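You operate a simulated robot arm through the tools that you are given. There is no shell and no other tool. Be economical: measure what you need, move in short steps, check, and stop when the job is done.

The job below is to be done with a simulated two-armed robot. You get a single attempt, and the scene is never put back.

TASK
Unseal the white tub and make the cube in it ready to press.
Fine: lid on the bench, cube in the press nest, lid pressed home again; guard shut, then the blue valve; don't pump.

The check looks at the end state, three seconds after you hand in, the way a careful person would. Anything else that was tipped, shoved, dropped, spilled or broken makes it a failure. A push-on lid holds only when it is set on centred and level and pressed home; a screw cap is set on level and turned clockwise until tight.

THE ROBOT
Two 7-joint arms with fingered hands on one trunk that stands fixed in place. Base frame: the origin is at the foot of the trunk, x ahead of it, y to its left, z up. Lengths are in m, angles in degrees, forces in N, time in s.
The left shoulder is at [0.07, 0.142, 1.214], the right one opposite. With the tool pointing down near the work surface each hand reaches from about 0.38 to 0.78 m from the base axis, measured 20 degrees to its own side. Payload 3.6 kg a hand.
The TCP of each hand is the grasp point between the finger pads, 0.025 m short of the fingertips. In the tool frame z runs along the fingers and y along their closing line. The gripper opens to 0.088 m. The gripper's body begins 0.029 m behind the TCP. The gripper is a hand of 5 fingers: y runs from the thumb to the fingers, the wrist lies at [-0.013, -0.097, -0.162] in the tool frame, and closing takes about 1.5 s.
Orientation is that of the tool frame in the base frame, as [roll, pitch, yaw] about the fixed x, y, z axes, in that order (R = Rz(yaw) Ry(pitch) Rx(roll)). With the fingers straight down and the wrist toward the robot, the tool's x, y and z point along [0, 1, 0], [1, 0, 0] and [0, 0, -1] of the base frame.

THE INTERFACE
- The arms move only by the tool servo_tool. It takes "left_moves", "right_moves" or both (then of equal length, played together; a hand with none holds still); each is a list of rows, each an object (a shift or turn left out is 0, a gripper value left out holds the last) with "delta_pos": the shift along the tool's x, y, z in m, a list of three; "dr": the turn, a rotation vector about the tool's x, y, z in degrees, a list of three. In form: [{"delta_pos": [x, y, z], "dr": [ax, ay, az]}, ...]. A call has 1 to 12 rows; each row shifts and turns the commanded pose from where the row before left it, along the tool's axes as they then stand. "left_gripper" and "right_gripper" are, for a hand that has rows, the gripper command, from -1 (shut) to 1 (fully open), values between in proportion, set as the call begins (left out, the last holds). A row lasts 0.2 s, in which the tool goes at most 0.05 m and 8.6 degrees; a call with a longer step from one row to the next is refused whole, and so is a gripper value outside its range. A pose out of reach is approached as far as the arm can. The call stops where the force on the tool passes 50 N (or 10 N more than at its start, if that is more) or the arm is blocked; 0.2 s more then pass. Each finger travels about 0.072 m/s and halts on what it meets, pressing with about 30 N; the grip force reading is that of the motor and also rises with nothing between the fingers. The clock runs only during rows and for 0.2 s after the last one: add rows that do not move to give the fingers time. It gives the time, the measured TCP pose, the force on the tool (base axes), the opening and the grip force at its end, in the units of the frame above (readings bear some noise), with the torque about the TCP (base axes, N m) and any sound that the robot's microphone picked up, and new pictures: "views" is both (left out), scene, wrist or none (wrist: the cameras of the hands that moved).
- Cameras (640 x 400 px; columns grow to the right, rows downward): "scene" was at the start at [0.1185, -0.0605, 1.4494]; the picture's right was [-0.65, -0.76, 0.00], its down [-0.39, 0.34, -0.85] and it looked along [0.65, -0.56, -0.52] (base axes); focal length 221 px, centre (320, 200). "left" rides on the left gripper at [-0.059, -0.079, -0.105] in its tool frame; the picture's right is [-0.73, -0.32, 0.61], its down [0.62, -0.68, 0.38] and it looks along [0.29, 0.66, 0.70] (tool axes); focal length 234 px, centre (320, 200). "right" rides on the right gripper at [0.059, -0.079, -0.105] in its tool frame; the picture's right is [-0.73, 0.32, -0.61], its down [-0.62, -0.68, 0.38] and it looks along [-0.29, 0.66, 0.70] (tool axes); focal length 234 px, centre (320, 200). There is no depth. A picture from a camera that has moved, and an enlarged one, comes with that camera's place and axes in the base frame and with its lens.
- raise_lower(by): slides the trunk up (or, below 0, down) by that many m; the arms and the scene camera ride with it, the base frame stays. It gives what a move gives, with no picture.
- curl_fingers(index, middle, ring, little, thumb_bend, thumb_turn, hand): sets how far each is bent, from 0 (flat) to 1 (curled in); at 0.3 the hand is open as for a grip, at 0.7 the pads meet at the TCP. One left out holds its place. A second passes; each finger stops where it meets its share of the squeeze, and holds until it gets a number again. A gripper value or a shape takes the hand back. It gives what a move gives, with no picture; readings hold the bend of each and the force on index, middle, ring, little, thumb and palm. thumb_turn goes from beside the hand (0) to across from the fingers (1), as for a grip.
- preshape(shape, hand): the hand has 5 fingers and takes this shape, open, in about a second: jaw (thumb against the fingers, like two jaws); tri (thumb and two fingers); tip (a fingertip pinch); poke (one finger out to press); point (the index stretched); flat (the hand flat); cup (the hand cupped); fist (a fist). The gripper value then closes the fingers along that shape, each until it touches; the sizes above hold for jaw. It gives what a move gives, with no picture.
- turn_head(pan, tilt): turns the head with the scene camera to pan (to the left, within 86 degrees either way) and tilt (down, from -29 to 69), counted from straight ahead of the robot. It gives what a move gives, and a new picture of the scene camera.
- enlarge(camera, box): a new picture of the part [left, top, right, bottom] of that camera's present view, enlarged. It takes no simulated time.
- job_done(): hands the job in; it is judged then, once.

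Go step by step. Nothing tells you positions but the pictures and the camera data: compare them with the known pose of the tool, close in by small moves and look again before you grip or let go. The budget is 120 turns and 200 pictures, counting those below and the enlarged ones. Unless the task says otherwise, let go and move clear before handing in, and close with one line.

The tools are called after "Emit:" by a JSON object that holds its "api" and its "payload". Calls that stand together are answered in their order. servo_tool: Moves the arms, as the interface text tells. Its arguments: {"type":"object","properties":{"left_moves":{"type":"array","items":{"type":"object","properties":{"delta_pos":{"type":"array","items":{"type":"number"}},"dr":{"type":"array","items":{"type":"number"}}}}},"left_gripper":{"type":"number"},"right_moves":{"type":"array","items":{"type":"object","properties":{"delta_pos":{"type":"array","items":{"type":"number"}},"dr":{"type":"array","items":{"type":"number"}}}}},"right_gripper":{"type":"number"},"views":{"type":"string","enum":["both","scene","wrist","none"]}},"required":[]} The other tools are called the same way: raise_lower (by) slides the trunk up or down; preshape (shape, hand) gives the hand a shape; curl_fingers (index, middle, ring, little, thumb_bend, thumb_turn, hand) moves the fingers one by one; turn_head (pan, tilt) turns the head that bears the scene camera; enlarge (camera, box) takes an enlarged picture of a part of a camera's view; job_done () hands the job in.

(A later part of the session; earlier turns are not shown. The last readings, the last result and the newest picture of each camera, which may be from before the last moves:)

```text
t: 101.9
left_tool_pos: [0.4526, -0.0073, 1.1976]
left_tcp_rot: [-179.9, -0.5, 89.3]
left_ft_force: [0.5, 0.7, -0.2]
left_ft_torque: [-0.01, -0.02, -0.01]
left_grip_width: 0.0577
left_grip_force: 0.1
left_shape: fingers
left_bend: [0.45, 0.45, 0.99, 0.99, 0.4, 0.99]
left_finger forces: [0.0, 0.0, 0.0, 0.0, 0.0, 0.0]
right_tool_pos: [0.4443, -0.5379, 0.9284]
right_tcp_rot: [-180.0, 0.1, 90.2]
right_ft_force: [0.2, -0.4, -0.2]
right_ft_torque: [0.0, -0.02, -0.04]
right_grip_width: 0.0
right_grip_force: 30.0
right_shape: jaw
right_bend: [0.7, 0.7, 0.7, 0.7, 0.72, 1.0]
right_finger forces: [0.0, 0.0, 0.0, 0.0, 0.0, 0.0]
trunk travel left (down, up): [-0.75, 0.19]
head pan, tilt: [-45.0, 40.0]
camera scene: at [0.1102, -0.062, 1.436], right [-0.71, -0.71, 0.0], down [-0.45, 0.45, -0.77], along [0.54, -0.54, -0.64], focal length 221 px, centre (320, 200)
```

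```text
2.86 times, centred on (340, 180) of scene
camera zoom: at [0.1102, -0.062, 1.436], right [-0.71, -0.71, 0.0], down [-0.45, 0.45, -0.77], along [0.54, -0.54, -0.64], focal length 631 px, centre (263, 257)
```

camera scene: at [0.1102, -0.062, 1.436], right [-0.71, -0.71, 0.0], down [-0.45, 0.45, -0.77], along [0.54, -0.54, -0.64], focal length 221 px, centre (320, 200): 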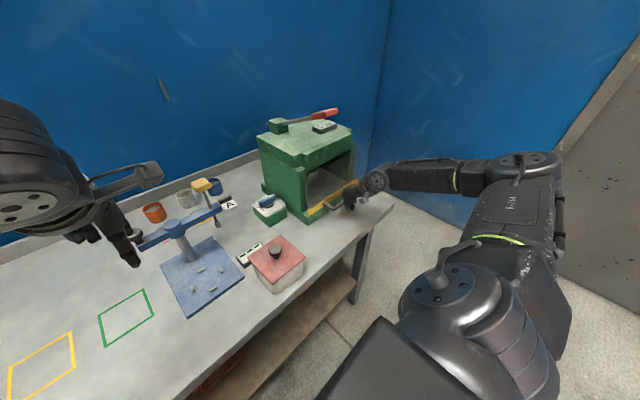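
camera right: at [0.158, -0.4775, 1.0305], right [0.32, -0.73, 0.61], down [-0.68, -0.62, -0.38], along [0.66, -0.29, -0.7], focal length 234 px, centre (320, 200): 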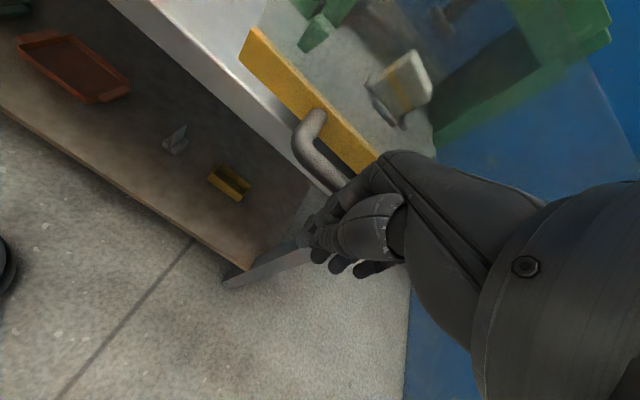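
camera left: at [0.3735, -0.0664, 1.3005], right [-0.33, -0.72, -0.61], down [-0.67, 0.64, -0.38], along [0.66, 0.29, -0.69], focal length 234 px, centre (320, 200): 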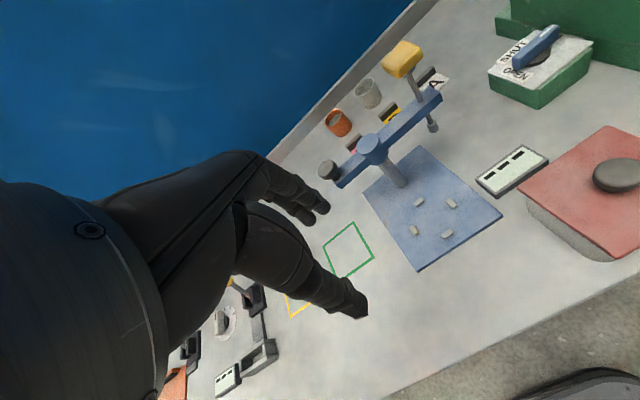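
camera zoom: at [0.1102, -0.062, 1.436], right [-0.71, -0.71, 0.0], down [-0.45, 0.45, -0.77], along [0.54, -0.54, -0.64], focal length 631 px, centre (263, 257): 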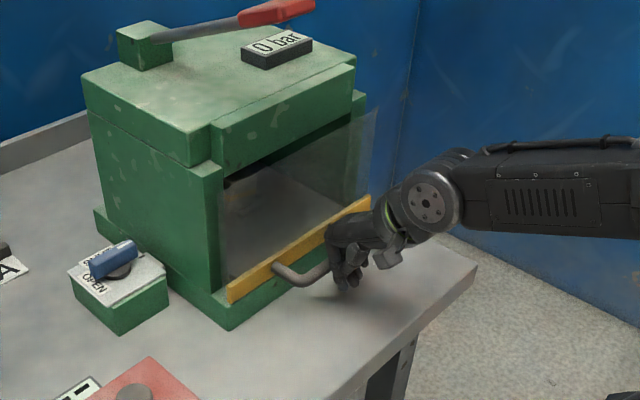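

Nearly shut. Finishing with small steps until it bottoms out.

Emit:
{"api": "servo_tool", "payload": {"right_moves": [{"delta_pos": [0, 0.005, 0]}, {"delta_pos": [0, 0.005, 0]}, {"delta_pos": [0, 0.005, 0]}, {"delta_pos": [0, 0.005, 0]}, {"delta_pos": [0, 0.005, 0]}, {"delta_pos": [0, 0.005, 0]}, {}], "views": "none"}}

Emit:
{"api": "enlarge", "payload": {"camera": "scene", "box": [260, 110, 420, 250]}}

```text
t: 103.2
left_tool_pos: [0.4419, -0.0029, 1.2007]
left_tcp_rot: [179.6, -0.2, 89.5]
left_ft_force: [0.0, 0.6, 0.3]
left_ft_torque: [-0.03, 0.01, 0.04]
left_grip_width: 0.0578
left_grip_force: 0.0
left_shape: fingers
left_bend: [0.45, 0.45, 0.99, 0.99, 0.4, 0.99]
left_finger forces: [0.1, 0.0, 0.0, 0.0, 0.1, 0.0]
right_tool_pos: [0.4588, -0.5392, 0.9312]
right_tcp_rot: [-179.4, 0.3, 90.0]
right_ft_force: [-48.1, -4.0, 15.0]
right_ft_torque: [-0.12, 0.23, -0.29]
right_grip_width: 0.0
right_grip_force: 29.9
right_shape: jaw
right_bend: [0.7, 0.7, 0.7, 0.7, 0.41, 1.0]
right_finger forces: [0.0, 26.5, 4.6, 0.0, 63.0, 0.0]
trunk travel left (down, up): [-0.75, 0.19]
head pan, tilt: [-45.0, 40.0]
stopped in row 6 (right hand): the force on the tool passed its limit at 53 N (the readings are from after the stop); the commanded pose is now the measured one
```

```text
2.86 times, centred on (340, 180) of scene
camera zoom: at [0.0973, -0.0596, 1.4375], right [-0.71, -0.71, -0.01], down [-0.45, 0.45, -0.77], along [0.55, -0.54, -0.64], focal length 631 px, centre (263, 257)
```

zoom: 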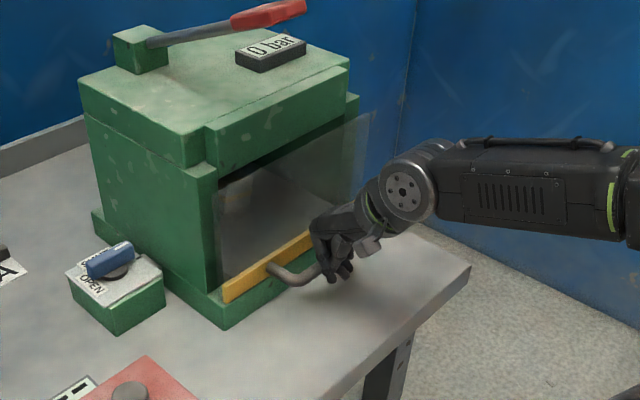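

It bottomed out (48 N) with the guard shut. I'll back off and rise, then check.

Emit:
{"api": "servo_tool", "payload": {"right_moves": [{"delta_pos": [0, -0.015, 0]}, {"delta_pos": [0, -0.025, 0]}, {"delta_pos": [0, -0.03, 0]}, {"delta_pos": [0, 0, -0.04]}, {"delta_pos": [0, 0, -0.045]}, {"delta_pos": [0, 0, -0.045]}, {"delta_pos": [0, 0, -0.045]}, {"delta_pos": [0, 0, -0.045]}, {"delta_pos": [0, 0, -0.04]}, {}]}}

Emit:
{"api": "enlarge", "payload": {"camera": "scene", "box": [240, 100, 400, 250]}}

Emit:
{"api": "enlarge", "payload": {"camera": "right", "box": [120, 80, 360, 330]}}

```text
t: 105.4
left_tool_pos: [0.4521, -0.005, 1.1958]
left_tcp_rot: [-179.9, -0.5, 89.5]
left_ft_force: [0.3, 0.3, 0.2]
left_ft_torque: [0.04, 0.02, -0.03]
left_grip_width: 0.0575
left_grip_force: 0.1
left_shape: fingers
left_bend: [0.45, 0.45, 0.99, 0.99, 0.4, 0.99]
left_finger forces: [0.0, 0.1, 0.0, 0.1, 0.0, 0.0]
right_tool_pos: [0.4038, -0.5343, 1.1876]
right_tcp_rot: [-179.4, 0.0, 90.3]
right_ft_force: [-0.1, -1.2, 0.6]
right_ft_torque: [0.01, -0.02, 0.01]
right_grip_width: 0.0004
right_grip_force: 29.9
right_shape: jaw
right_bend: [0.7, 0.7, 0.7, 0.7, 0.73, 1.0]
right_finger forces: [0.0, 0.0, 0.0, 0.0, 0.0, 0.1]
trunk travel left (down, up): [-0.75, 0.19]
head pan, tilt: [-45.0, 40.0]
camera scene: at [0.1106, -0.0623, 1.436], right [-0.71, -0.71, 0.0], down [-0.45, 0.45, -0.77], along [0.54, -0.54, -0.64], focal length 221 px, centre (320, 200)
camera right: at [0.3271, -0.4757, 1.2925], right [0.33, -0.72, 0.6], down [-0.68, -0.63, -0.38], along [0.65, -0.29, -0.7], focal length 234 px, centre (320, 200)
```

scene: 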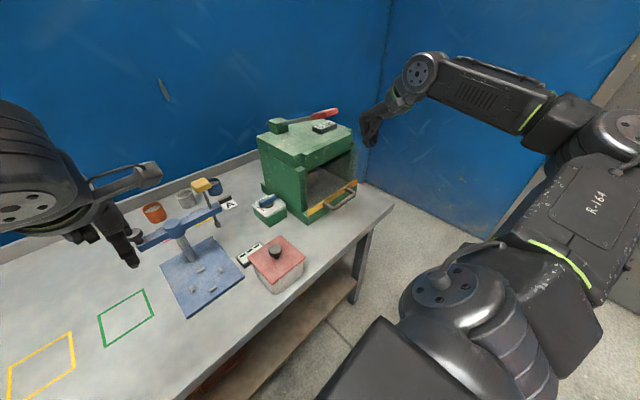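
right: 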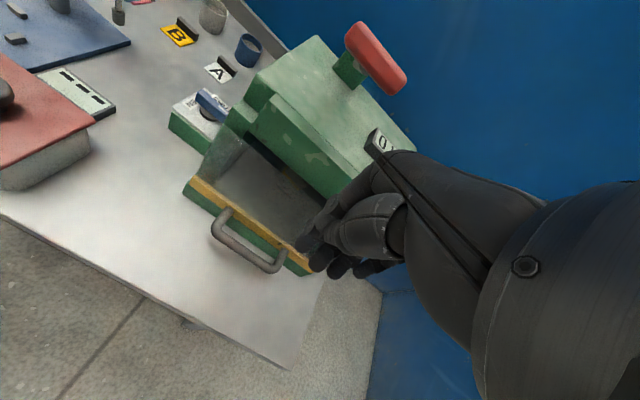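

```text
2.67 times, centred on (320, 175) of scene
camera zoom: at [0.1106, -0.0623, 1.436], right [-0.71, -0.71, 0.0], down [-0.45, 0.45, -0.77], along [0.54, -0.54, -0.64], focal length 589 px, centre (320, 267)
```

zoom: 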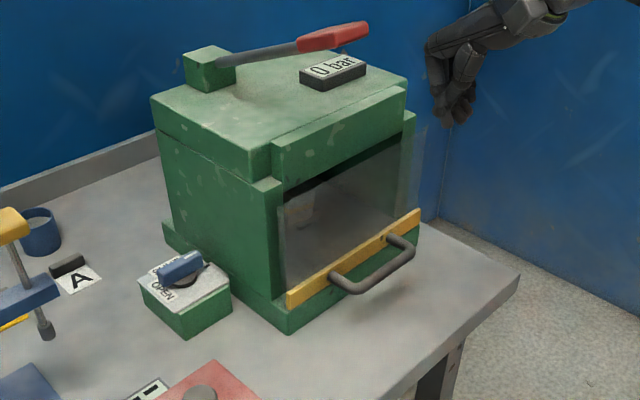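

```text
1.60 times, centred on (240, 205) of right
camera zoom: at [0.3271, -0.4757, 1.2925], right [0.33, -0.72, 0.6], down [-0.68, -0.63, -0.38], along [0.65, -0.29, -0.7], focal length 375 px, centre (448, 192)
```

zoom: 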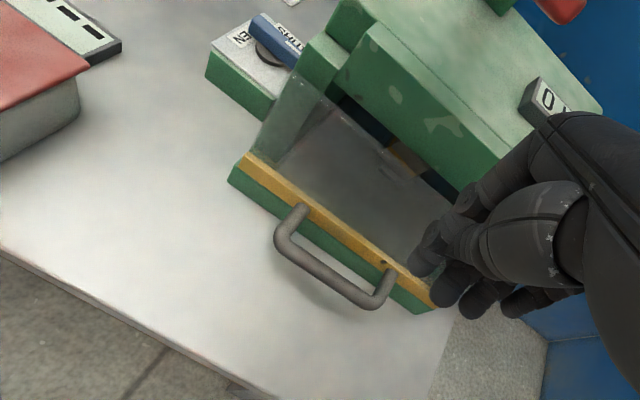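

The guard sits against the uprights (bar ≈ 0.52, uprights ≈ 0.54). Next is the valve: I'll look closely at its lever and marks.

Emit:
{"api": "enlarge", "payload": {"camera": "right", "box": [160, 80, 250, 170]}}

Emit:
{"api": "enlarge", "payload": {"camera": "left", "box": [470, 10, 620, 130]}}

Emit:
{"api": "enlarge", "payload": {"camera": "scene", "box": [245, 185, 295, 235]}}

```text
4.44 times, centred on (205, 125) of right
camera zoom: at [0.3271, -0.4757, 1.2925], right [0.33, -0.72, 0.6], down [-0.68, -0.63, -0.38], along [0.65, -0.29, -0.7], focal length 1041 px, centre (831, 533)
```

zoom: 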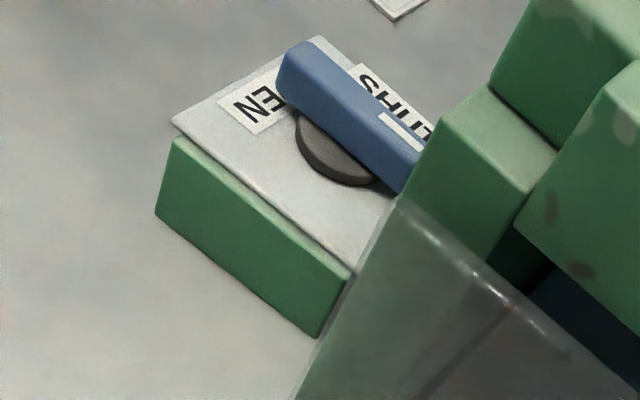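

```text
3.33 times, centred on (545, 70) of left
camera zoom: at [0.3742, -0.0652, 1.3007], right [-0.33, -0.72, -0.61], down [-0.68, 0.63, -0.38], along [0.66, 0.29, -0.69], focal length 781 px, centre (-430, 633)
```

zoom: 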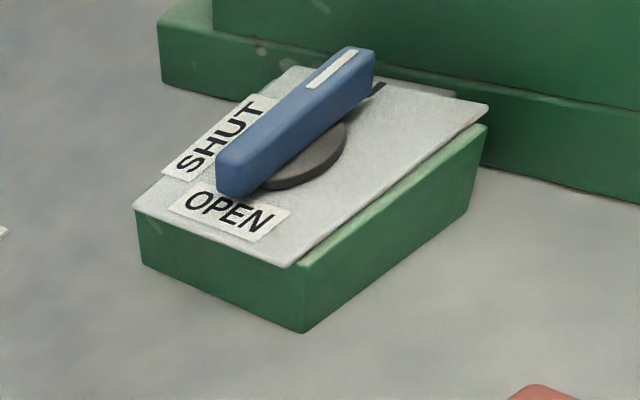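

```text
8.00 times, centred on (270, 210) of scene
camera zoom: at [0.1106, -0.0623, 1.436], right [-0.71, -0.71, 0.0], down [-0.45, 0.45, -0.77], along [0.54, -0.54, -0.64], focal length 1766 px, centre (720, 120)
```

zoom: 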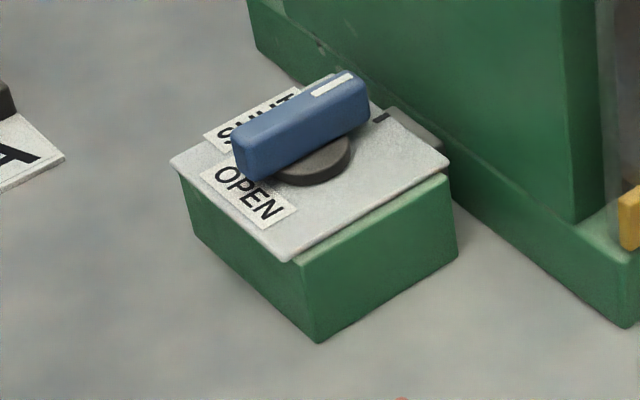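

The lever lies along y: its plain end toward the OPEN label (+y), its striped end toward the press; SHUT is on the far (+x) side. I'll bring the right hand over for a closer look before choosing how to turn it.

Emit:
{"api": "servo_tool", "payload": {"right_moves": [{"delta_pos": [0.04, 0, -0.01]}, {"delta_pos": [0.045, 0, -0.01]}, {"delta_pos": [0.045, 0, 0]}, {"delta_pos": [0.045, 0, 0]}, {"delta_pos": [0.04, 0.01, 0]}, {"delta_pos": [0, 0.04, 0]}, {"delta_pos": [0, 0.04, 0]}, {"delta_pos": [0, 0.04, 0]}, {"delta_pos": [0, 0.03, 0]}, {}]}}

Emit:
{"api": "enlarge", "payload": {"camera": "right", "box": [220, 180, 420, 360]}}

```text
t: 107.6
left_tool_pos: [0.4532, -0.0053, 1.1974]
left_tcp_rot: [-179.9, -0.5, 89.4]
left_ft_force: [-0.6, 0.1, 1.4]
left_ft_torque: [-0.01, 0.04, 0.01]
left_grip_width: 0.0578
left_grip_force: 0.2
left_shape: fingers
left_bend: [0.45, 0.45, 0.99, 0.99, 0.4, 0.99]
left_finger forces: [0.1, 0.1, 0.0, 0.0, 0.0, 0.0]
right_tool_pos: [0.5577, -0.3217, 1.2057]
right_tcp_rot: [-179.5, -0.1, 90.3]
right_ft_force: [0.4, 0.3, -0.6]
right_ft_torque: [-0.03, -0.04, -0.01]
right_grip_width: 0.0
right_grip_force: 29.9
right_shape: jaw
right_bend: [0.7, 0.7, 0.7, 0.7, 0.73, 1.0]
right_finger forces: [0.0, 0.0, 0.0, 0.1, 0.1, 0.0]
trunk travel left (down, up): [-0.75, 0.19]
head pan, tilt: [-45.0, 40.0]
camera scene: at [0.1099, -0.0626, 1.4361], right [-0.71, -0.71, 0.0], down [-0.45, 0.45, -0.77], along [0.54, -0.54, -0.64], focal length 221 px, centre (320, 200)
camera right: at [0.4813, -0.2633, 1.3111], right [0.33, -0.72, 0.6], down [-0.68, -0.63, -0.38], along [0.65, -0.29, -0.7], focal length 234 px, centre (320, 200)
```

scene: 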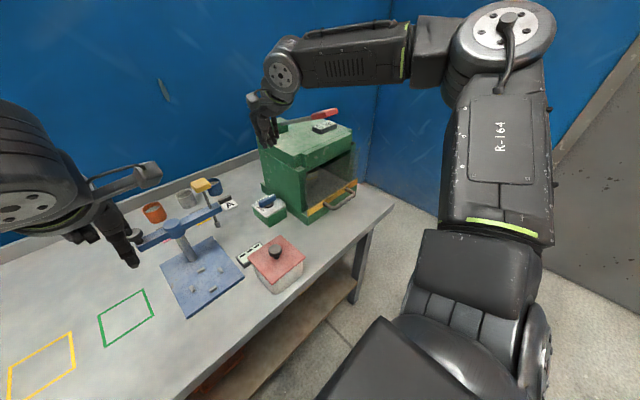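
right: 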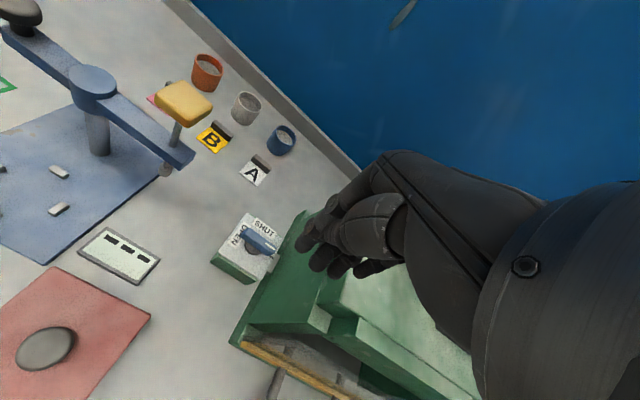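

```text
2.22 times, centred on (320, 270) of right
camera zoom: at [0.4813, -0.2633, 1.3111], right [0.33, -0.72, 0.6], down [-0.68, -0.63, -0.38], along [0.65, -0.29, -0.7], focal length 520 px, centre (320, 44)
```

zoom: 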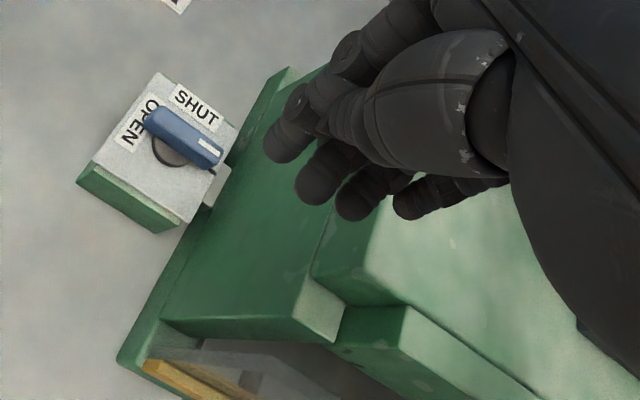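

Emit:
{"api": "enlarge", "payload": {"camera": "right", "box": [205, 205, 295, 290]}}

```text
4.71 times, centred on (250, 248) of right
camera zoom: at [0.4813, -0.2633, 1.3111], right [0.33, -0.72, 0.6], down [-0.68, -0.63, -0.38], along [0.65, -0.29, -0.7], focal length 1102 px, centre (649, -24)
```

zoom: 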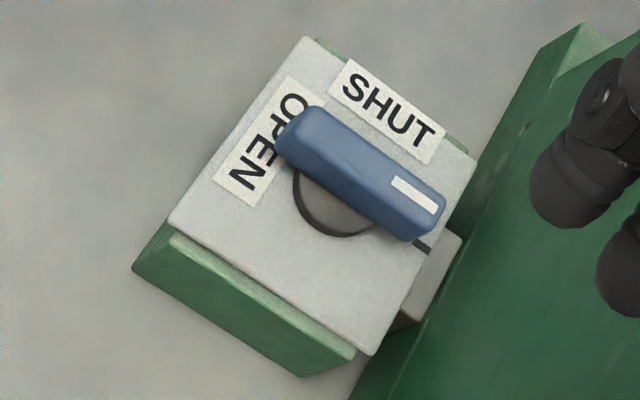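

Pivot ≈ (0.651, -0.350); plain end is at OPEN (+y), SHUT is at +x: a 90° clockwise turn brings that end from OPEN to SHUT. I'll use the three-finger grip and come in above the lever.

Emit:
{"api": "preshape", "payload": {"hand": "right", "shape": "tri"}}

Emit:
{"api": "servo_tool", "payload": {"right_moves": [{"delta_pos": [-0.009, 0.031, 0.02]}, {"delta_pos": [-0.009, 0.031, 0.02]}, {"delta_pos": [-0.009, 0.031, 0.02]}, {"delta_pos": [0, 0, 0.045]}, {"delta_pos": [0, 0, 0.04]}, {}]}}

Emit:
{"api": "enlarge", "payload": {"camera": "right", "box": [200, 160, 380, 340]}}

```text
t: 108.5
left_tool_pos: [0.453, -0.0053, 1.1971]
left_tcp_rot: [-179.9, -0.4, 89.3]
left_ft_force: [-0.9, -0.3, 0.7]
left_ft_torque: [0.03, -0.01, -0.01]
left_grip_width: 0.0577
left_grip_force: 0.1
left_shape: fingers
left_bend: [0.45, 0.45, 0.99, 0.99, 0.4, 0.99]
left_finger forces: [0.1, 0.1, 0.0, 0.1, 0.0, 0.0]
right_tool_pos: [0.5589, -0.3215, 1.2061]
right_tcp_rot: [-179.6, 0.0, 90.0]
right_ft_force: [-0.4, 0.0, 0.7]
right_ft_torque: [-0.02, 0.04, 0.04]
right_grip_width: 0.0877
right_grip_force: 0.0
right_shape: tri
right_bend: [0.3, 0.3, 0.99, 0.99, 0.3, 0.98]
right_finger forces: [0.1, 0.0, 0.0, 0.0, 0.0, 0.1]
trunk travel left (down, up): [-0.75, 0.19]
head pan, tilt: [-45.0, 40.0]
```

```text
t: 109.9
left_tool_pos: [0.452, -0.0067, 1.1975]
left_tcp_rot: [-179.8, -0.3, 89.4]
left_ft_force: [0.1, 0.2, 0.6]
left_ft_torque: [0.03, 0.0, -0.02]
left_grip_width: 0.0576
left_grip_force: 0.0
left_shape: fingers
left_bend: [0.45, 0.45, 0.99, 0.99, 0.4, 0.99]
left_finger forces: [0.1, 0.0, 0.0, 0.1, 0.0, 0.0]
right_tool_pos: [0.6522, -0.3506, 1.0597]
right_tcp_rot: [-179.4, 0.1, 90.2]
right_ft_force: [-0.6, -0.2, 0.1]
right_ft_torque: [-0.06, -0.02, 0.03]
right_grip_width: 0.0878
right_grip_force: 0.0
right_shape: tri
right_bend: [0.3, 0.3, 0.99, 0.99, 0.3, 0.98]
right_finger forces: [0.0, 0.0, 0.0, 0.1, 0.0, 0.1]
trunk travel left (down, up): [-0.75, 0.19]
head pan, tilt: [-45.0, 40.0]
camera scene: at [0.1102, -0.0616, 1.4361], right [-0.71, -0.71, 0.0], down [-0.45, 0.45, -0.77], along [0.54, -0.54, -0.64], focal length 221 px, centre (320, 200)
camera right: at [0.5751, -0.2917, 1.1649], right [0.33, -0.72, 0.61], down [-0.68, -0.63, -0.38], along [0.65, -0.29, -0.7], focal length 234 px, centre (320, 200)
```

scene: 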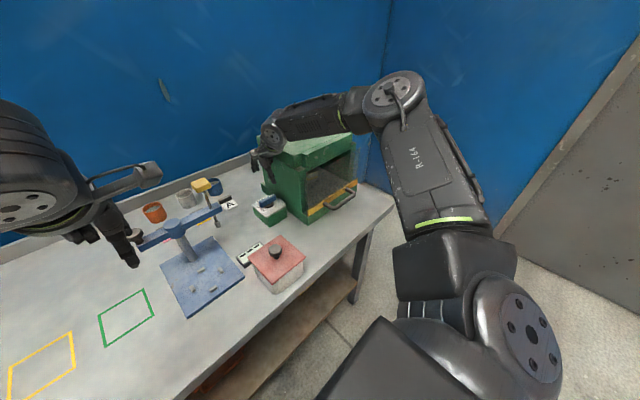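
right: 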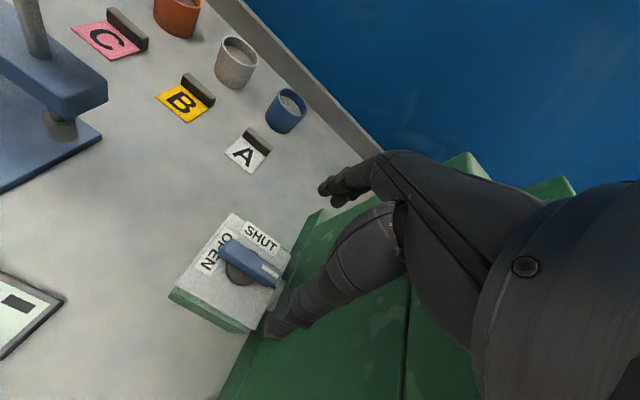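

```text
2.22 times, centred on (290, 250) of right
camera zoom: at [0.5751, -0.2917, 1.1649], right [0.33, -0.72, 0.61], down [-0.68, -0.63, -0.38], along [0.65, -0.29, -0.7], focal length 520 px, centre (387, 89)
```

zoom: 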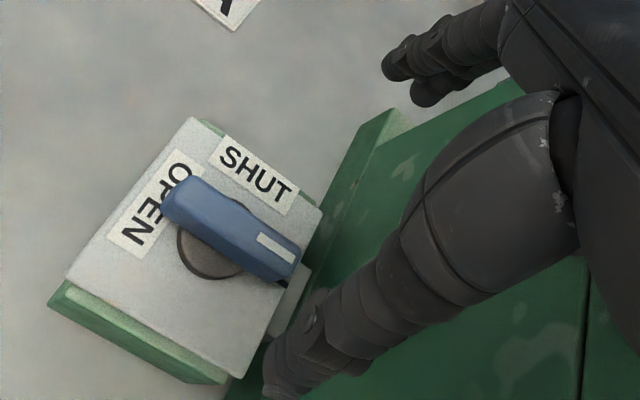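

The forearm would come close to the press corner if I lowered straight here. Instead I'll use a narrow closed fingertip to push the lever's plain end around, with the hand yawed so the wrist stays clear on the +y side.

Emit:
{"api": "preshape", "payload": {"hand": "right", "shape": "tip"}}

Emit:
{"api": "servo_tool", "payload": {"right_moves": [{"delta_pos": [0.013, -0.02, -0.02]}, {"delta_pos": [0.013, -0.02, 0]}, {"dr": [0, 0, 7.5]}, {"dr": [0, 0, 7.5]}, {"dr": [0, 0, 7.5]}, {"dr": [0, 0, 7.5]}, {"delta_pos": [0, 0, 0.02]}, {}], "right_gripper": -1}}

Emit:
{"api": "enlarge", "payload": {"camera": "right", "box": [200, 160, 400, 360]}}

Emit:
{"api": "enlarge", "payload": {"camera": "scene", "box": [230, 110, 350, 240]}}

```text
t: 110.8
left_tool_pos: [0.4526, -0.0065, 1.1972]
left_tcp_rot: [-180.0, -0.4, 89.4]
left_ft_force: [0.3, -0.3, -0.2]
left_ft_torque: [0.03, -0.01, 0.0]
left_grip_width: 0.0576
left_grip_force: 0.2
left_shape: fingers
left_bend: [0.45, 0.45, 0.99, 0.99, 0.4, 0.99]
left_finger forces: [0.0, 0.1, 0.0, 0.0, 0.0, 0.0]
right_tool_pos: [0.6532, -0.3516, 1.0607]
right_tcp_rot: [-179.5, 0.1, 90.2]
right_ft_force: [-0.1, 0.1, -0.2]
right_ft_torque: [0.04, -0.01, 0.0]
right_grip_width: 0.0878
right_grip_force: 0.2
right_shape: tip
right_bend: [0.3, 0.98, 0.99, 0.99, 0.3, 0.98]
right_finger forces: [0.0, 0.1, 0.0, 0.1, 0.0, 0.0]
trunk travel left (down, up): [-0.75, 0.19]
head pan, tilt: [-45.0, 40.0]
```

```text
t: 112.6
left_tool_pos: [0.4529, -0.0058, 1.1962]
left_tcp_rot: [-179.9, -0.4, 89.4]
left_ft_force: [0.0, -0.1, -0.3]
left_ft_torque: [0.0, -0.02, -0.03]
left_grip_width: 0.0576
left_grip_force: 0.2
left_shape: fingers
left_bend: [0.45, 0.45, 0.99, 0.99, 0.4, 0.99]
left_finger forces: [0.0, 0.0, 0.1, 0.1, 0.1, 0.0]
right_tool_pos: [0.6127, -0.323, 1.0588]
right_tcp_rot: [-179.7, 0.3, 60.2]
right_ft_force: [-0.1, 1.4, -0.1]
right_ft_torque: [-0.02, 0.0, 0.0]
right_grip_width: 0.0001
right_grip_force: 30.8
right_shape: tip
right_bend: [0.7, 1.0, 1.0, 1.0, 0.78, 1.0]
right_finger forces: [0.1, 0.0, 0.1, 0.1, 0.0, 0.0]
trunk travel left (down, up): [-0.75, 0.19]
head pan, tilt: [-45.0, 40.0]
camera scene: at [0.1103, -0.0621, 1.4361], right [-0.71, -0.71, 0.0], down [-0.45, 0.45, -0.77], along [0.54, -0.54, -0.64], focal length 221 px, centre (320, 200)
camera right: at [0.5752, -0.2319, 1.1644], right [-0.08, -0.79, 0.61], down [-0.9, -0.2, -0.38], along [0.42, -0.58, -0.7], focal length 234 px, centre (320, 200)
```

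scene: 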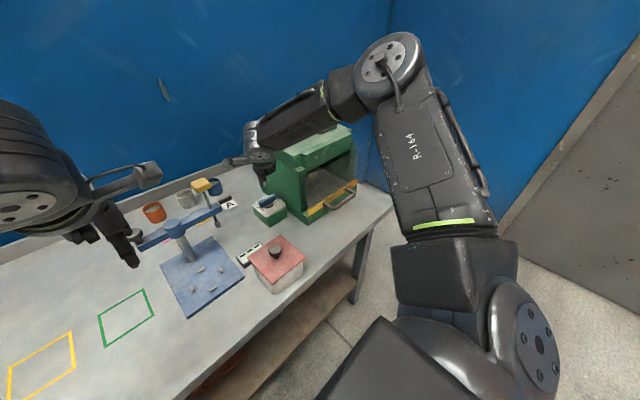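
right: 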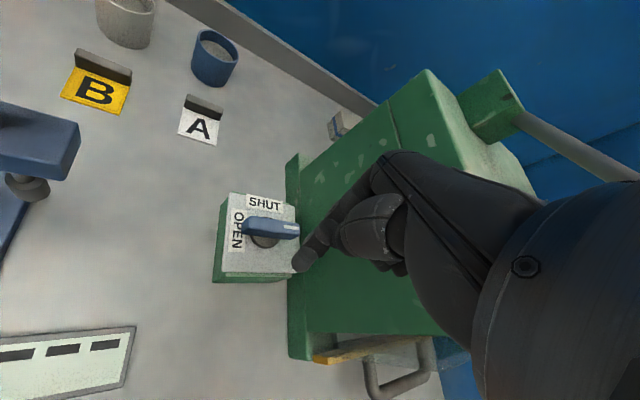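

```text
2.00 times, centred on (300, 260) of right
camera zoom: at [0.5752, -0.2319, 1.1644], right [-0.08, -0.79, 0.61], down [-0.9, -0.2, -0.38], along [0.42, -0.58, -0.7], focal length 468 px, centre (360, 80)
```

zoom: 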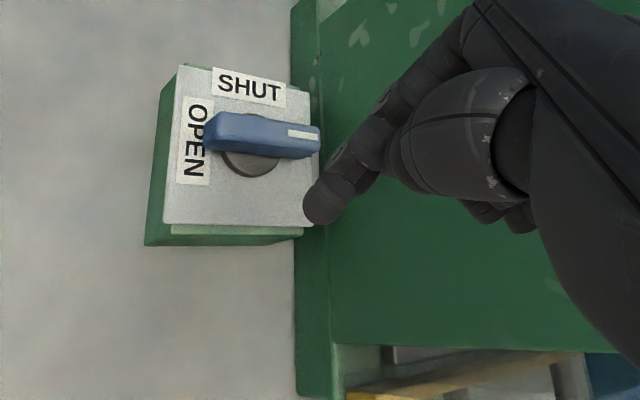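

```text
3.08 times, centred on (290, 175) of scene
camera zoom: at [0.1103, -0.0621, 1.4361], right [-0.71, -0.71, 0.0], down [-0.45, 0.45, -0.77], along [0.54, -0.54, -0.64], focal length 679 px, centre (412, 277)
```

zoom: 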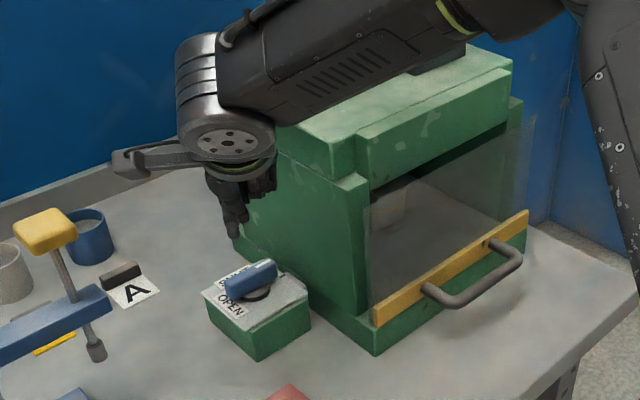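

The view is clear: lever spans y -0.308 to -0.373 at x≈0.653, pivot ≈ (0.652, -0.342). I'll lower the fingertip on the robot side of the plain end.

Emit:
{"api": "servo_tool", "payload": {"right_moves": [{"delta_pos": [0.006, -0.0035, 0.04]}, {"delta_pos": [0, 0, 0.035]}, {"delta_pos": [0, 0, 0.015]}, {}]}}

Emit:
{"api": "enlarge", "payload": {"camera": "right", "box": [180, 160, 380, 340]}}

Emit:
{"api": "enlarge", "payload": {"camera": "scene", "box": [230, 150, 320, 240]}}

```text
t: 113.6
left_tool_pos: [0.4523, -0.0059, 1.1962]
left_tcp_rot: [-179.9, -0.4, 89.3]
left_ft_force: [0.6, -0.7, -1.4]
left_ft_torque: [0.01, -0.02, 0.0]
left_grip_width: 0.0576
left_grip_force: 0.0
left_shape: fingers
left_bend: [0.45, 0.45, 0.99, 0.99, 0.4, 0.99]
left_finger forces: [0.0, 0.1, 0.0, 0.0, 0.0, 0.1]
right_tool_pos: [0.611, -0.3172, 0.971]
right_tcp_rot: [-179.6, 0.3, 60.2]
right_ft_force: [0.6, 0.7, 1.1]
right_ft_torque: [-0.02, 0.0, -0.01]
right_grip_width: 0.0
right_grip_force: 30.0
right_shape: tip
right_bend: [0.7, 1.0, 1.0, 1.0, 0.78, 1.0]
right_finger forces: [0.1, 0.1, 0.0, 0.0, 0.0, 0.1]
trunk travel left (down, up): [-0.75, 0.19]
head pan, tilt: [-45.0, 40.0]
camera scene: at [0.1106, -0.0619, 1.436], right [-0.71, -0.71, 0.0], down [-0.45, 0.45, -0.77], along [0.54, -0.54, -0.64], focal length 221 px, centre (320, 200)
camera right: at [0.5738, -0.2261, 1.0755], right [-0.08, -0.79, 0.61], down [-0.9, -0.2, -0.37], along [0.42, -0.58, -0.7], focal length 234 px, centre (320, 200)
```

scene: 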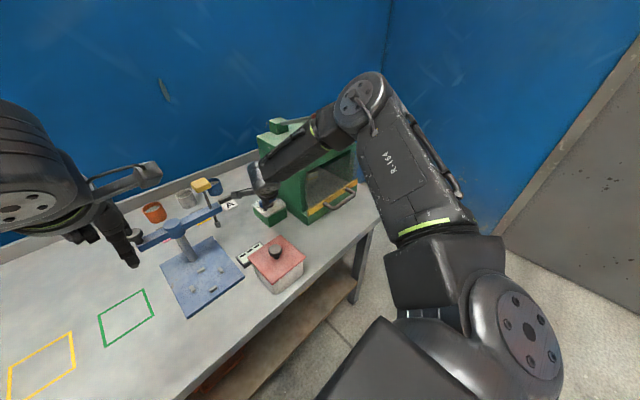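
right: 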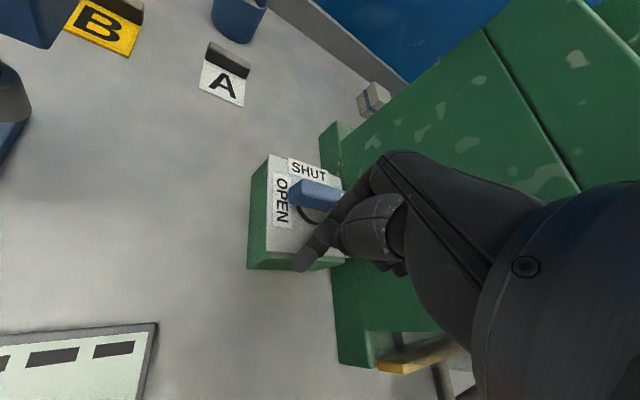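

```text
2.22 times, centred on (280, 250) of right
camera zoom: at [0.5738, -0.2261, 1.0755], right [-0.08, -0.79, 0.61], down [-0.9, -0.2, -0.37], along [0.42, -0.58, -0.7], focal length 520 px, centre (409, 89)
```

zoom: 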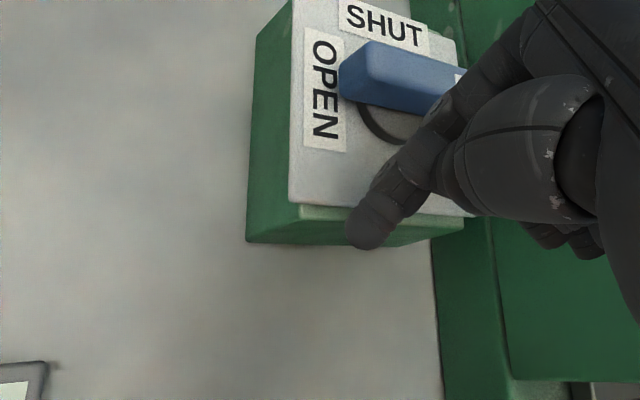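

```text
4.44 times, centred on (275, 195) of scene
camera zoom: at [0.1106, -0.0619, 1.436], right [-0.71, -0.71, 0.0], down [-0.45, 0.45, -0.77], along [0.54, -0.54, -0.64], focal length 981 px, centre (520, 222)
```

zoom: 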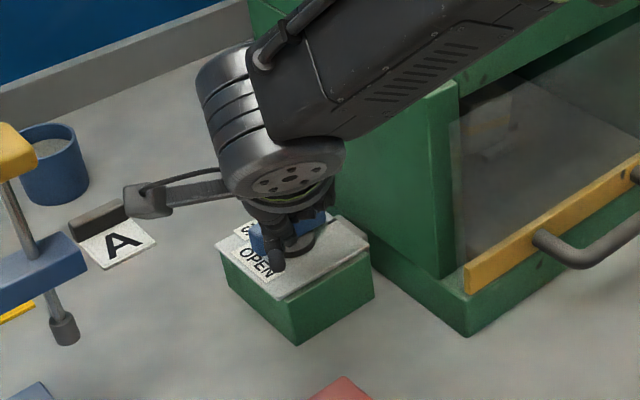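

I'll lower 10 mm more and advance toward the lever in small steps.

Emit:
{"api": "servo_tool", "payload": {"right_moves": [{"delta_pos": [0, 0, 0.01]}, {"delta_pos": [0.0025, 0.0043, 0]}, {"delta_pos": [0.0025, 0.0043, 0]}, {"delta_pos": [0.0025, 0.0043, 0]}, {"delta_pos": [0.0025, 0.0043, 0]}, {}], "views": "wrist"}}

Emit:
{"api": "enlarge", "payload": {"camera": "right", "box": [220, 130, 400, 300]}}

```text
t: 115.0
left_tool_pos: [0.4529, -0.005, 1.1972]
left_tcp_rot: [-179.9, -0.4, 89.4]
left_ft_force: [0.4, 0.0, 0.0]
left_ft_torque: [-0.01, 0.02, 0.0]
left_grip_width: 0.0574
left_grip_force: 0.0
left_shape: fingers
left_bend: [0.45, 0.45, 0.99, 0.99, 0.4, 0.99]
left_finger forces: [0.1, 0.0, 0.0, 0.0, 0.0, 0.0]
right_tool_pos: [0.6306, -0.3167, 0.9597]
right_tcp_rot: [-179.6, 0.3, 60.2]
right_ft_force: [-0.1, 0.1, 0.4]
right_ft_torque: [0.02, -0.03, -0.02]
right_grip_width: 0.0
right_grip_force: 29.7
right_shape: tip
right_bend: [0.7, 1.0, 1.0, 1.0, 0.78, 1.0]
right_finger forces: [0.1, 0.1, 0.0, 0.0, 0.0, 0.0]
trunk travel left (down, up): [-0.75, 0.19]
head pan, tilt: [-45.0, 40.0]
camera right: at [0.5934, -0.2265, 1.0647], right [-0.08, -0.79, 0.61], down [-0.9, -0.2, -0.38], along [0.42, -0.58, -0.7], focal length 234 px, centre (320, 200)
```

right: 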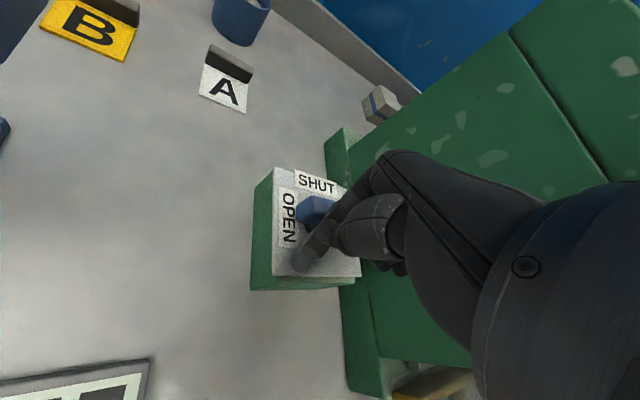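

```text
2.35 times, centred on (310, 215) of right
camera zoom: at [0.5934, -0.2265, 1.0647], right [-0.08, -0.79, 0.61], down [-0.9, -0.2, -0.38], along [0.42, -0.58, -0.7], focal length 551 px, centre (344, 165)
```

zoom: 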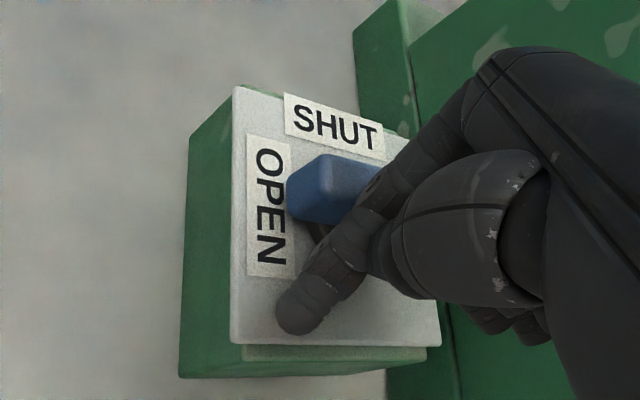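

No contact yet; continue pushing +x.

Emit:
{"api": "servo_tool", "payload": {"right_moves": [{"delta_pos": [0.0025, 0.0043, 0]}, {"delta_pos": [0.0025, 0.0043, 0]}, {"delta_pos": [0.0025, 0.0043, 0]}, {"delta_pos": [0.0025, 0.0043, 0]}, {}], "views": "wrist"}}

Emit:
{"api": "enlarge", "payload": {"camera": "right", "box": [220, 130, 400, 300]}}

```text
t: 116.2
left_tool_pos: [0.4526, -0.0057, 1.1964]
left_tcp_rot: [-179.9, -0.4, 89.5]
left_ft_force: [-0.7, 0.6, -0.9]
left_ft_torque: [0.0, -0.05, 0.01]
left_grip_width: 0.0576
left_grip_force: 0.1
left_shape: fingers
left_bend: [0.45, 0.45, 0.99, 0.99, 0.4, 0.99]
left_finger forces: [0.0, 0.0, 0.1, 0.0, 0.1, 0.0]
right_tool_pos: [0.6401, -0.3201, 0.9694]
right_tcp_rot: [-179.6, 0.2, 60.1]
right_ft_force: [-0.2, -0.1, 0.1]
right_ft_torque: [0.0, -0.02, 0.0]
right_grip_width: 0.0
right_grip_force: 29.6
right_shape: tip
right_bend: [0.7, 1.0, 1.0, 1.0, 0.78, 1.0]
right_finger forces: [0.0, 0.1, 0.0, 0.0, 0.0, 0.0]
right hand out of reach, approached as far as the arm can: row 1, 2, 3, 4
trunk travel left (down, up): [-0.75, 0.19]
head pan, tilt: [-45.0, 40.0]
camera right: at [0.6017, -0.2301, 1.0738], right [-0.08, -0.79, 0.61], down [-0.9, -0.2, -0.38], along [0.42, -0.58, -0.7], focal length 234 px, centre (320, 200)
```

right: 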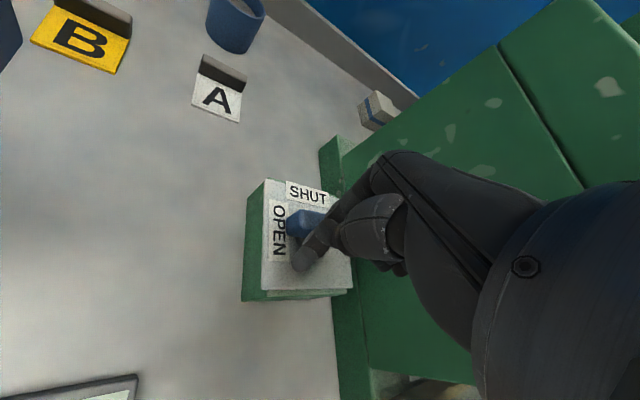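

```text
2.35 times, centred on (310, 215) of right
camera zoom: at [0.6017, -0.2301, 1.0738], right [-0.08, -0.79, 0.61], down [-0.9, -0.2, -0.38], along [0.42, -0.58, -0.7], focal length 551 px, centre (344, 165)
```

zoom: 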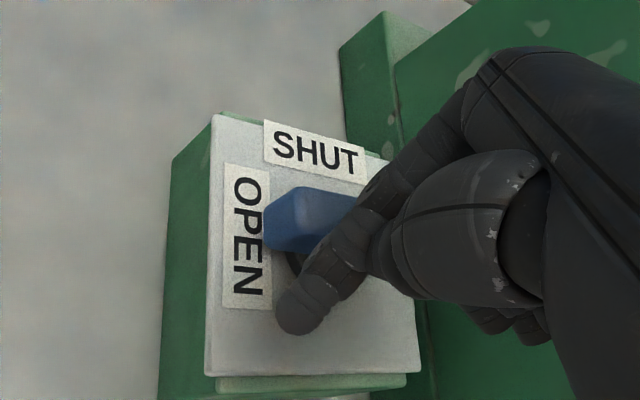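

The arm is at its reach limit at this height. I'll raise both hands 0.1 m and lower the trunk 0.1 m, which gives the arm a better posture here.

Emit:
{"api": "servo_tool", "payload": {"right_moves": [{"delta_pos": [-0.005, -0.0087, -0.03]}, {"delta_pos": [0, 0, -0.035]}, {"delta_pos": [0, 0, -0.035]}, {}], "left_moves": [{"delta_pos": [0.02, 0, -0.035]}, {"delta_pos": [0.02, 0, -0.035]}, {"delta_pos": [0.02, 0, -0.03]}, {}], "views": "none"}}

Emit:
{"api": "raise_lower", "payload": {"by": -0.1}}

Emit:
{"api": "turn_head", "payload": {"pan": -35, "tilt": 35}}

```text
t: 117.2
left_tool_pos: [0.4546, 0.0537, 1.2962]
left_tcp_rot: [-179.9, -0.4, 89.5]
left_ft_force: [-0.2, 0.7, 1.0]
left_ft_torque: [0.0, -0.01, 0.0]
left_grip_width: 0.0576
left_grip_force: 0.0
left_shape: fingers
left_bend: [0.45, 0.45, 0.99, 0.99, 0.4, 0.99]
left_finger forces: [0.0, 0.1, 0.1, 0.0, 0.0, 0.0]
right_tool_pos: [0.6312, -0.3229, 1.0683]
right_tcp_rot: [-179.5, 0.4, 60.2]
right_ft_force: [-0.3, -0.6, 0.7]
right_ft_torque: [-0.01, 0.01, 0.01]
right_grip_width: 0.0001
right_grip_force: 30.0
right_shape: tip
right_bend: [0.7, 1.0, 1.0, 1.0, 0.78, 1.0]
right_finger forces: [0.1, 0.1, 0.0, 0.1, 0.0, 0.0]
trunk travel left (down, up): [-0.75, 0.19]
head pan, tilt: [-45.0, 40.0]
```

```text
t: 118.5
left_tool_pos: [0.453, 0.0539, 1.1961]
left_tcp_rot: [-179.9, -0.5, 89.5]
left_ft_force: [-0.8, 0.6, -0.7]
left_ft_torque: [-0.01, -0.01, 0.0]
left_grip_width: 0.0577
left_grip_force: 0.1
left_shape: fingers
left_bend: [0.45, 0.45, 0.99, 0.99, 0.4, 0.99]
left_finger forces: [0.0, 0.0, 0.0, 0.0, 0.1, 0.0]
right_tool_pos: [0.6299, -0.3227, 0.9688]
right_tcp_rot: [-179.7, 0.3, 60.3]
right_ft_force: [-0.5, 0.8, -0.9]
right_ft_torque: [-0.01, 0.0, 0.01]
right_grip_width: 0.0003
right_grip_force: 30.5
right_shape: tip
right_bend: [0.7, 1.0, 1.0, 1.0, 0.78, 1.0]
right_finger forces: [0.0, 0.0, 0.1, 0.0, 0.0, 0.1]
trunk travel left (down, up): [-0.65, 0.29]
head pan, tilt: [-45.0, 40.0]
```

```text
t: 119.3
left_tool_pos: [0.4532, 0.0545, 1.1965]
left_tcp_rot: [-179.9, -0.4, 89.4]
left_ft_force: [-0.4, 0.1, 0.2]
left_ft_torque: [0.04, -0.03, -0.01]
left_grip_width: 0.0576
left_grip_force: 0.0
left_shape: fingers
left_bend: [0.45, 0.45, 0.99, 0.99, 0.4, 0.99]
left_finger forces: [0.0, 0.0, 0.0, 0.0, 0.0, 0.0]
right_tool_pos: [0.6296, -0.3225, 0.9697]
right_tcp_rot: [-179.7, 0.3, 60.2]
right_ft_force: [0.3, -0.3, -0.1]
right_ft_torque: [0.01, -0.02, 0.02]
right_grip_width: 0.0
right_grip_force: 30.1
right_shape: tip
right_bend: [0.7, 1.0, 1.0, 1.0, 0.78, 1.0]
right_finger forces: [0.1, 0.0, 0.0, 0.1, 0.1, 0.1]
trunk travel left (down, up): [-0.65, 0.29]
head pan, tilt: [-35.0, 35.0]
camera scene: at [0.1224, -0.0524, 1.3436], right [-0.57, -0.82, 0.0], down [-0.47, 0.33, -0.82], along [0.67, -0.47, -0.57], focal length 221 px, centre (320, 200)
```

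scene: 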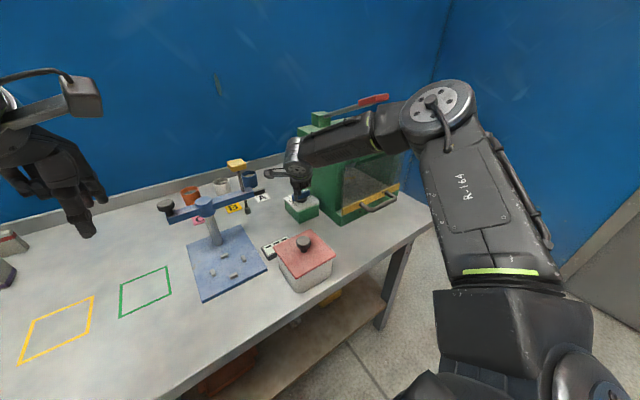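

Better posture. I'll lower to z≈0.957 and push the plain end in +x.

Emit:
{"api": "servo_tool", "payload": {"right_moves": [{"delta_pos": [0.0052, -0.003, 0.006]}, {"delta_pos": [0, 0, 0.006]}, {"delta_pos": [0.0025, 0.0043, 0]}, {"delta_pos": [0.0025, 0.0043, 0]}, {"delta_pos": [0.0025, 0.0043, 0]}, {"delta_pos": [0.0025, 0.0043, 0]}, {}], "views": "wrist"}}

Emit:
{"api": "enlarge", "payload": {"camera": "right", "box": [220, 130, 400, 300]}}

```text
t: 120.9
left_tool_pos: [0.4472, 0.0552, 1.1984]
left_tcp_rot: [179.9, -0.4, 89.4]
left_ft_force: [-0.1, 0.0, 0.2]
left_ft_torque: [0.0, -0.01, 0.0]
left_grip_width: 0.0574
left_grip_force: 0.0
left_shape: fingers
left_bend: [0.45, 0.45, 0.99, 0.99, 0.4, 0.99]
left_finger forces: [0.0, 0.1, 0.0, 0.1, 0.0, 0.0]
right_tool_pos: [0.6449, -0.3168, 0.9597]
right_tcp_rot: [-179.7, 0.1, 60.0]
right_ft_force: [-22.4, 0.9, 0.9]
right_ft_torque: [-0.01, 0.31, -0.24]
right_grip_width: 0.0001
right_grip_force: 30.1
right_shape: tip
right_bend: [0.7, 1.0, 1.0, 1.0, 0.37, 1.0]
right_finger forces: [0.0, 0.1, 0.1, 0.0, 22.2, 0.0]
trunk travel left (down, up): [-0.65, 0.29]
head pan, tilt: [-35.0, 35.0]
camera right: at [0.6084, -0.2266, 1.0638], right [-0.08, -0.79, 0.61], down [-0.9, -0.2, -0.38], along [0.42, -0.58, -0.7], focal length 234 px, centre (320, 200)
```

right: 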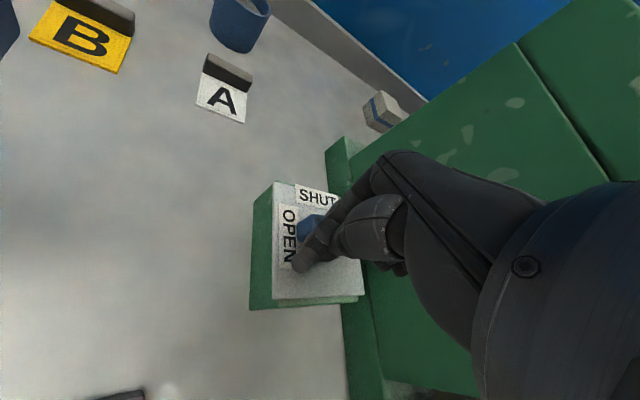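

```text
2.35 times, centred on (310, 215) of right
camera zoom: at [0.6084, -0.2266, 1.0638], right [-0.08, -0.79, 0.61], down [-0.9, -0.2, -0.38], along [0.42, -0.58, -0.7], focal length 551 px, centre (344, 165)
```

zoom: 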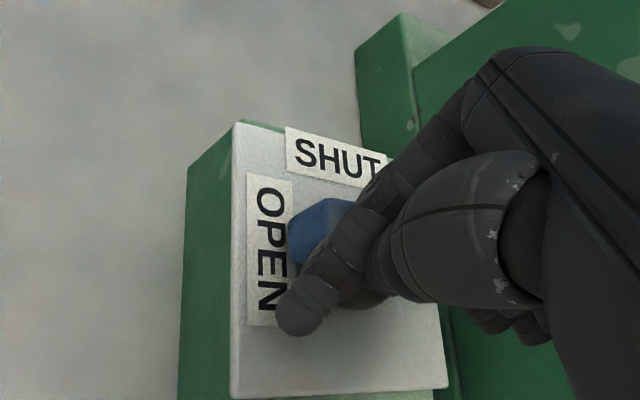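

Contact with 22 N; the lever hasn't visibly moved. I'll push slightly more and look.

Emit:
{"api": "servo_tool", "payload": {"right_moves": [{"delta_pos": [0.002, 0.0035, 0]}, {"delta_pos": [0.002, 0.0035, 0]}, {}], "views": "wrist"}}

Emit:
{"api": "enlarge", "payload": {"camera": "right", "box": [220, 130, 400, 300]}}

Emit:
{"api": "enlarge", "payload": {"camera": "scene", "box": [260, 150, 350, 230]}}

```text
t: 121.7
left_tool_pos: [0.4464, 0.0551, 1.1989]
left_tcp_rot: [179.7, -0.3, 89.4]
left_ft_force: [-1.0, 1.1, -0.3]
left_ft_torque: [0.01, 0.0, -0.01]
left_grip_width: 0.0575
left_grip_force: 0.0
left_shape: fingers
left_bend: [0.45, 0.45, 0.99, 0.99, 0.4, 0.99]
left_finger forces: [0.0, 0.0, 0.1, 0.1, 0.0, 0.0]
right_tool_pos: [0.651, -0.3175, 0.9593]
right_tcp_rot: [-180.0, 0.2, 60.2]
right_ft_force: [-30.1, 2.3, 3.0]
right_ft_torque: [0.02, 0.45, -0.37]
right_grip_width: 0.0
right_grip_force: 29.7
right_shape: tip
right_bend: [0.7, 1.0, 1.0, 1.0, 0.32, 1.0]
right_finger forces: [0.0, 0.0, 0.0, 0.0, 30.9, 0.1]
trunk travel left (down, up): [-0.65, 0.29]
head pan, tilt: [-35.0, 35.0]
camera right: at [0.6141, -0.2264, 1.065], right [-0.08, -0.79, 0.61], down [-0.9, -0.2, -0.38], along [0.42, -0.58, -0.7], focal length 234 px, centre (320, 200)
```

right: 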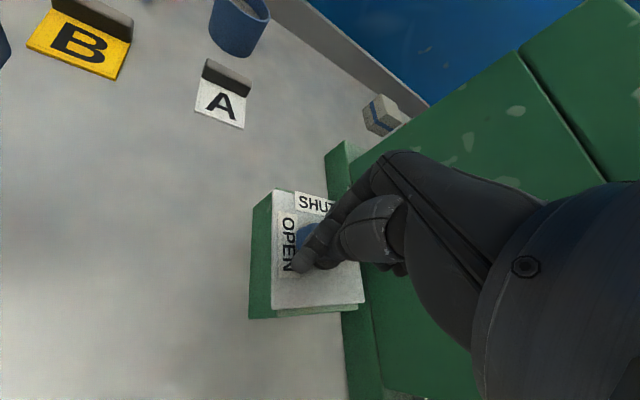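

```text
2.35 times, centred on (310, 215) of right
camera zoom: at [0.6141, -0.2264, 1.065], right [-0.08, -0.79, 0.61], down [-0.9, -0.2, -0.38], along [0.42, -0.58, -0.7], focal length 551 px, centre (344, 165)
```

zoom: 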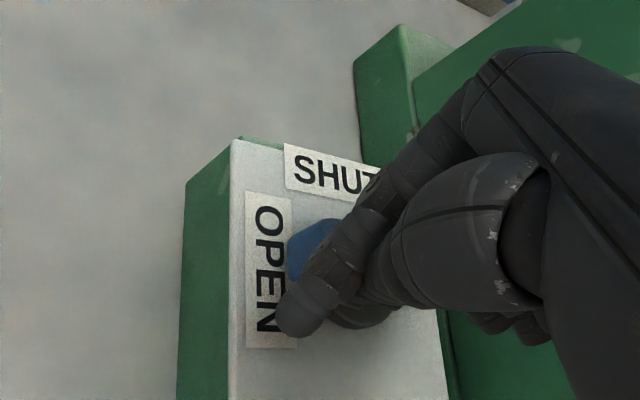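

```text
5.00 times, centred on (305, 190) of scene
camera zoom: at [0.1145, -0.0516, 1.3444], right [-0.57, -0.82, 0.0], down [-0.46, 0.33, -0.82], along [0.67, -0.47, -0.57], focal length 1104 px, centre (395, 250)
```

zoom: 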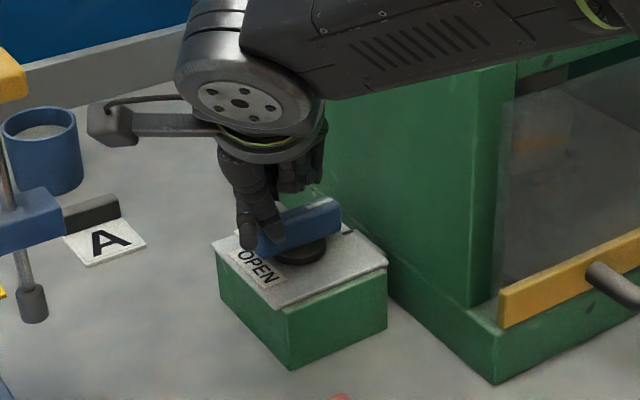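

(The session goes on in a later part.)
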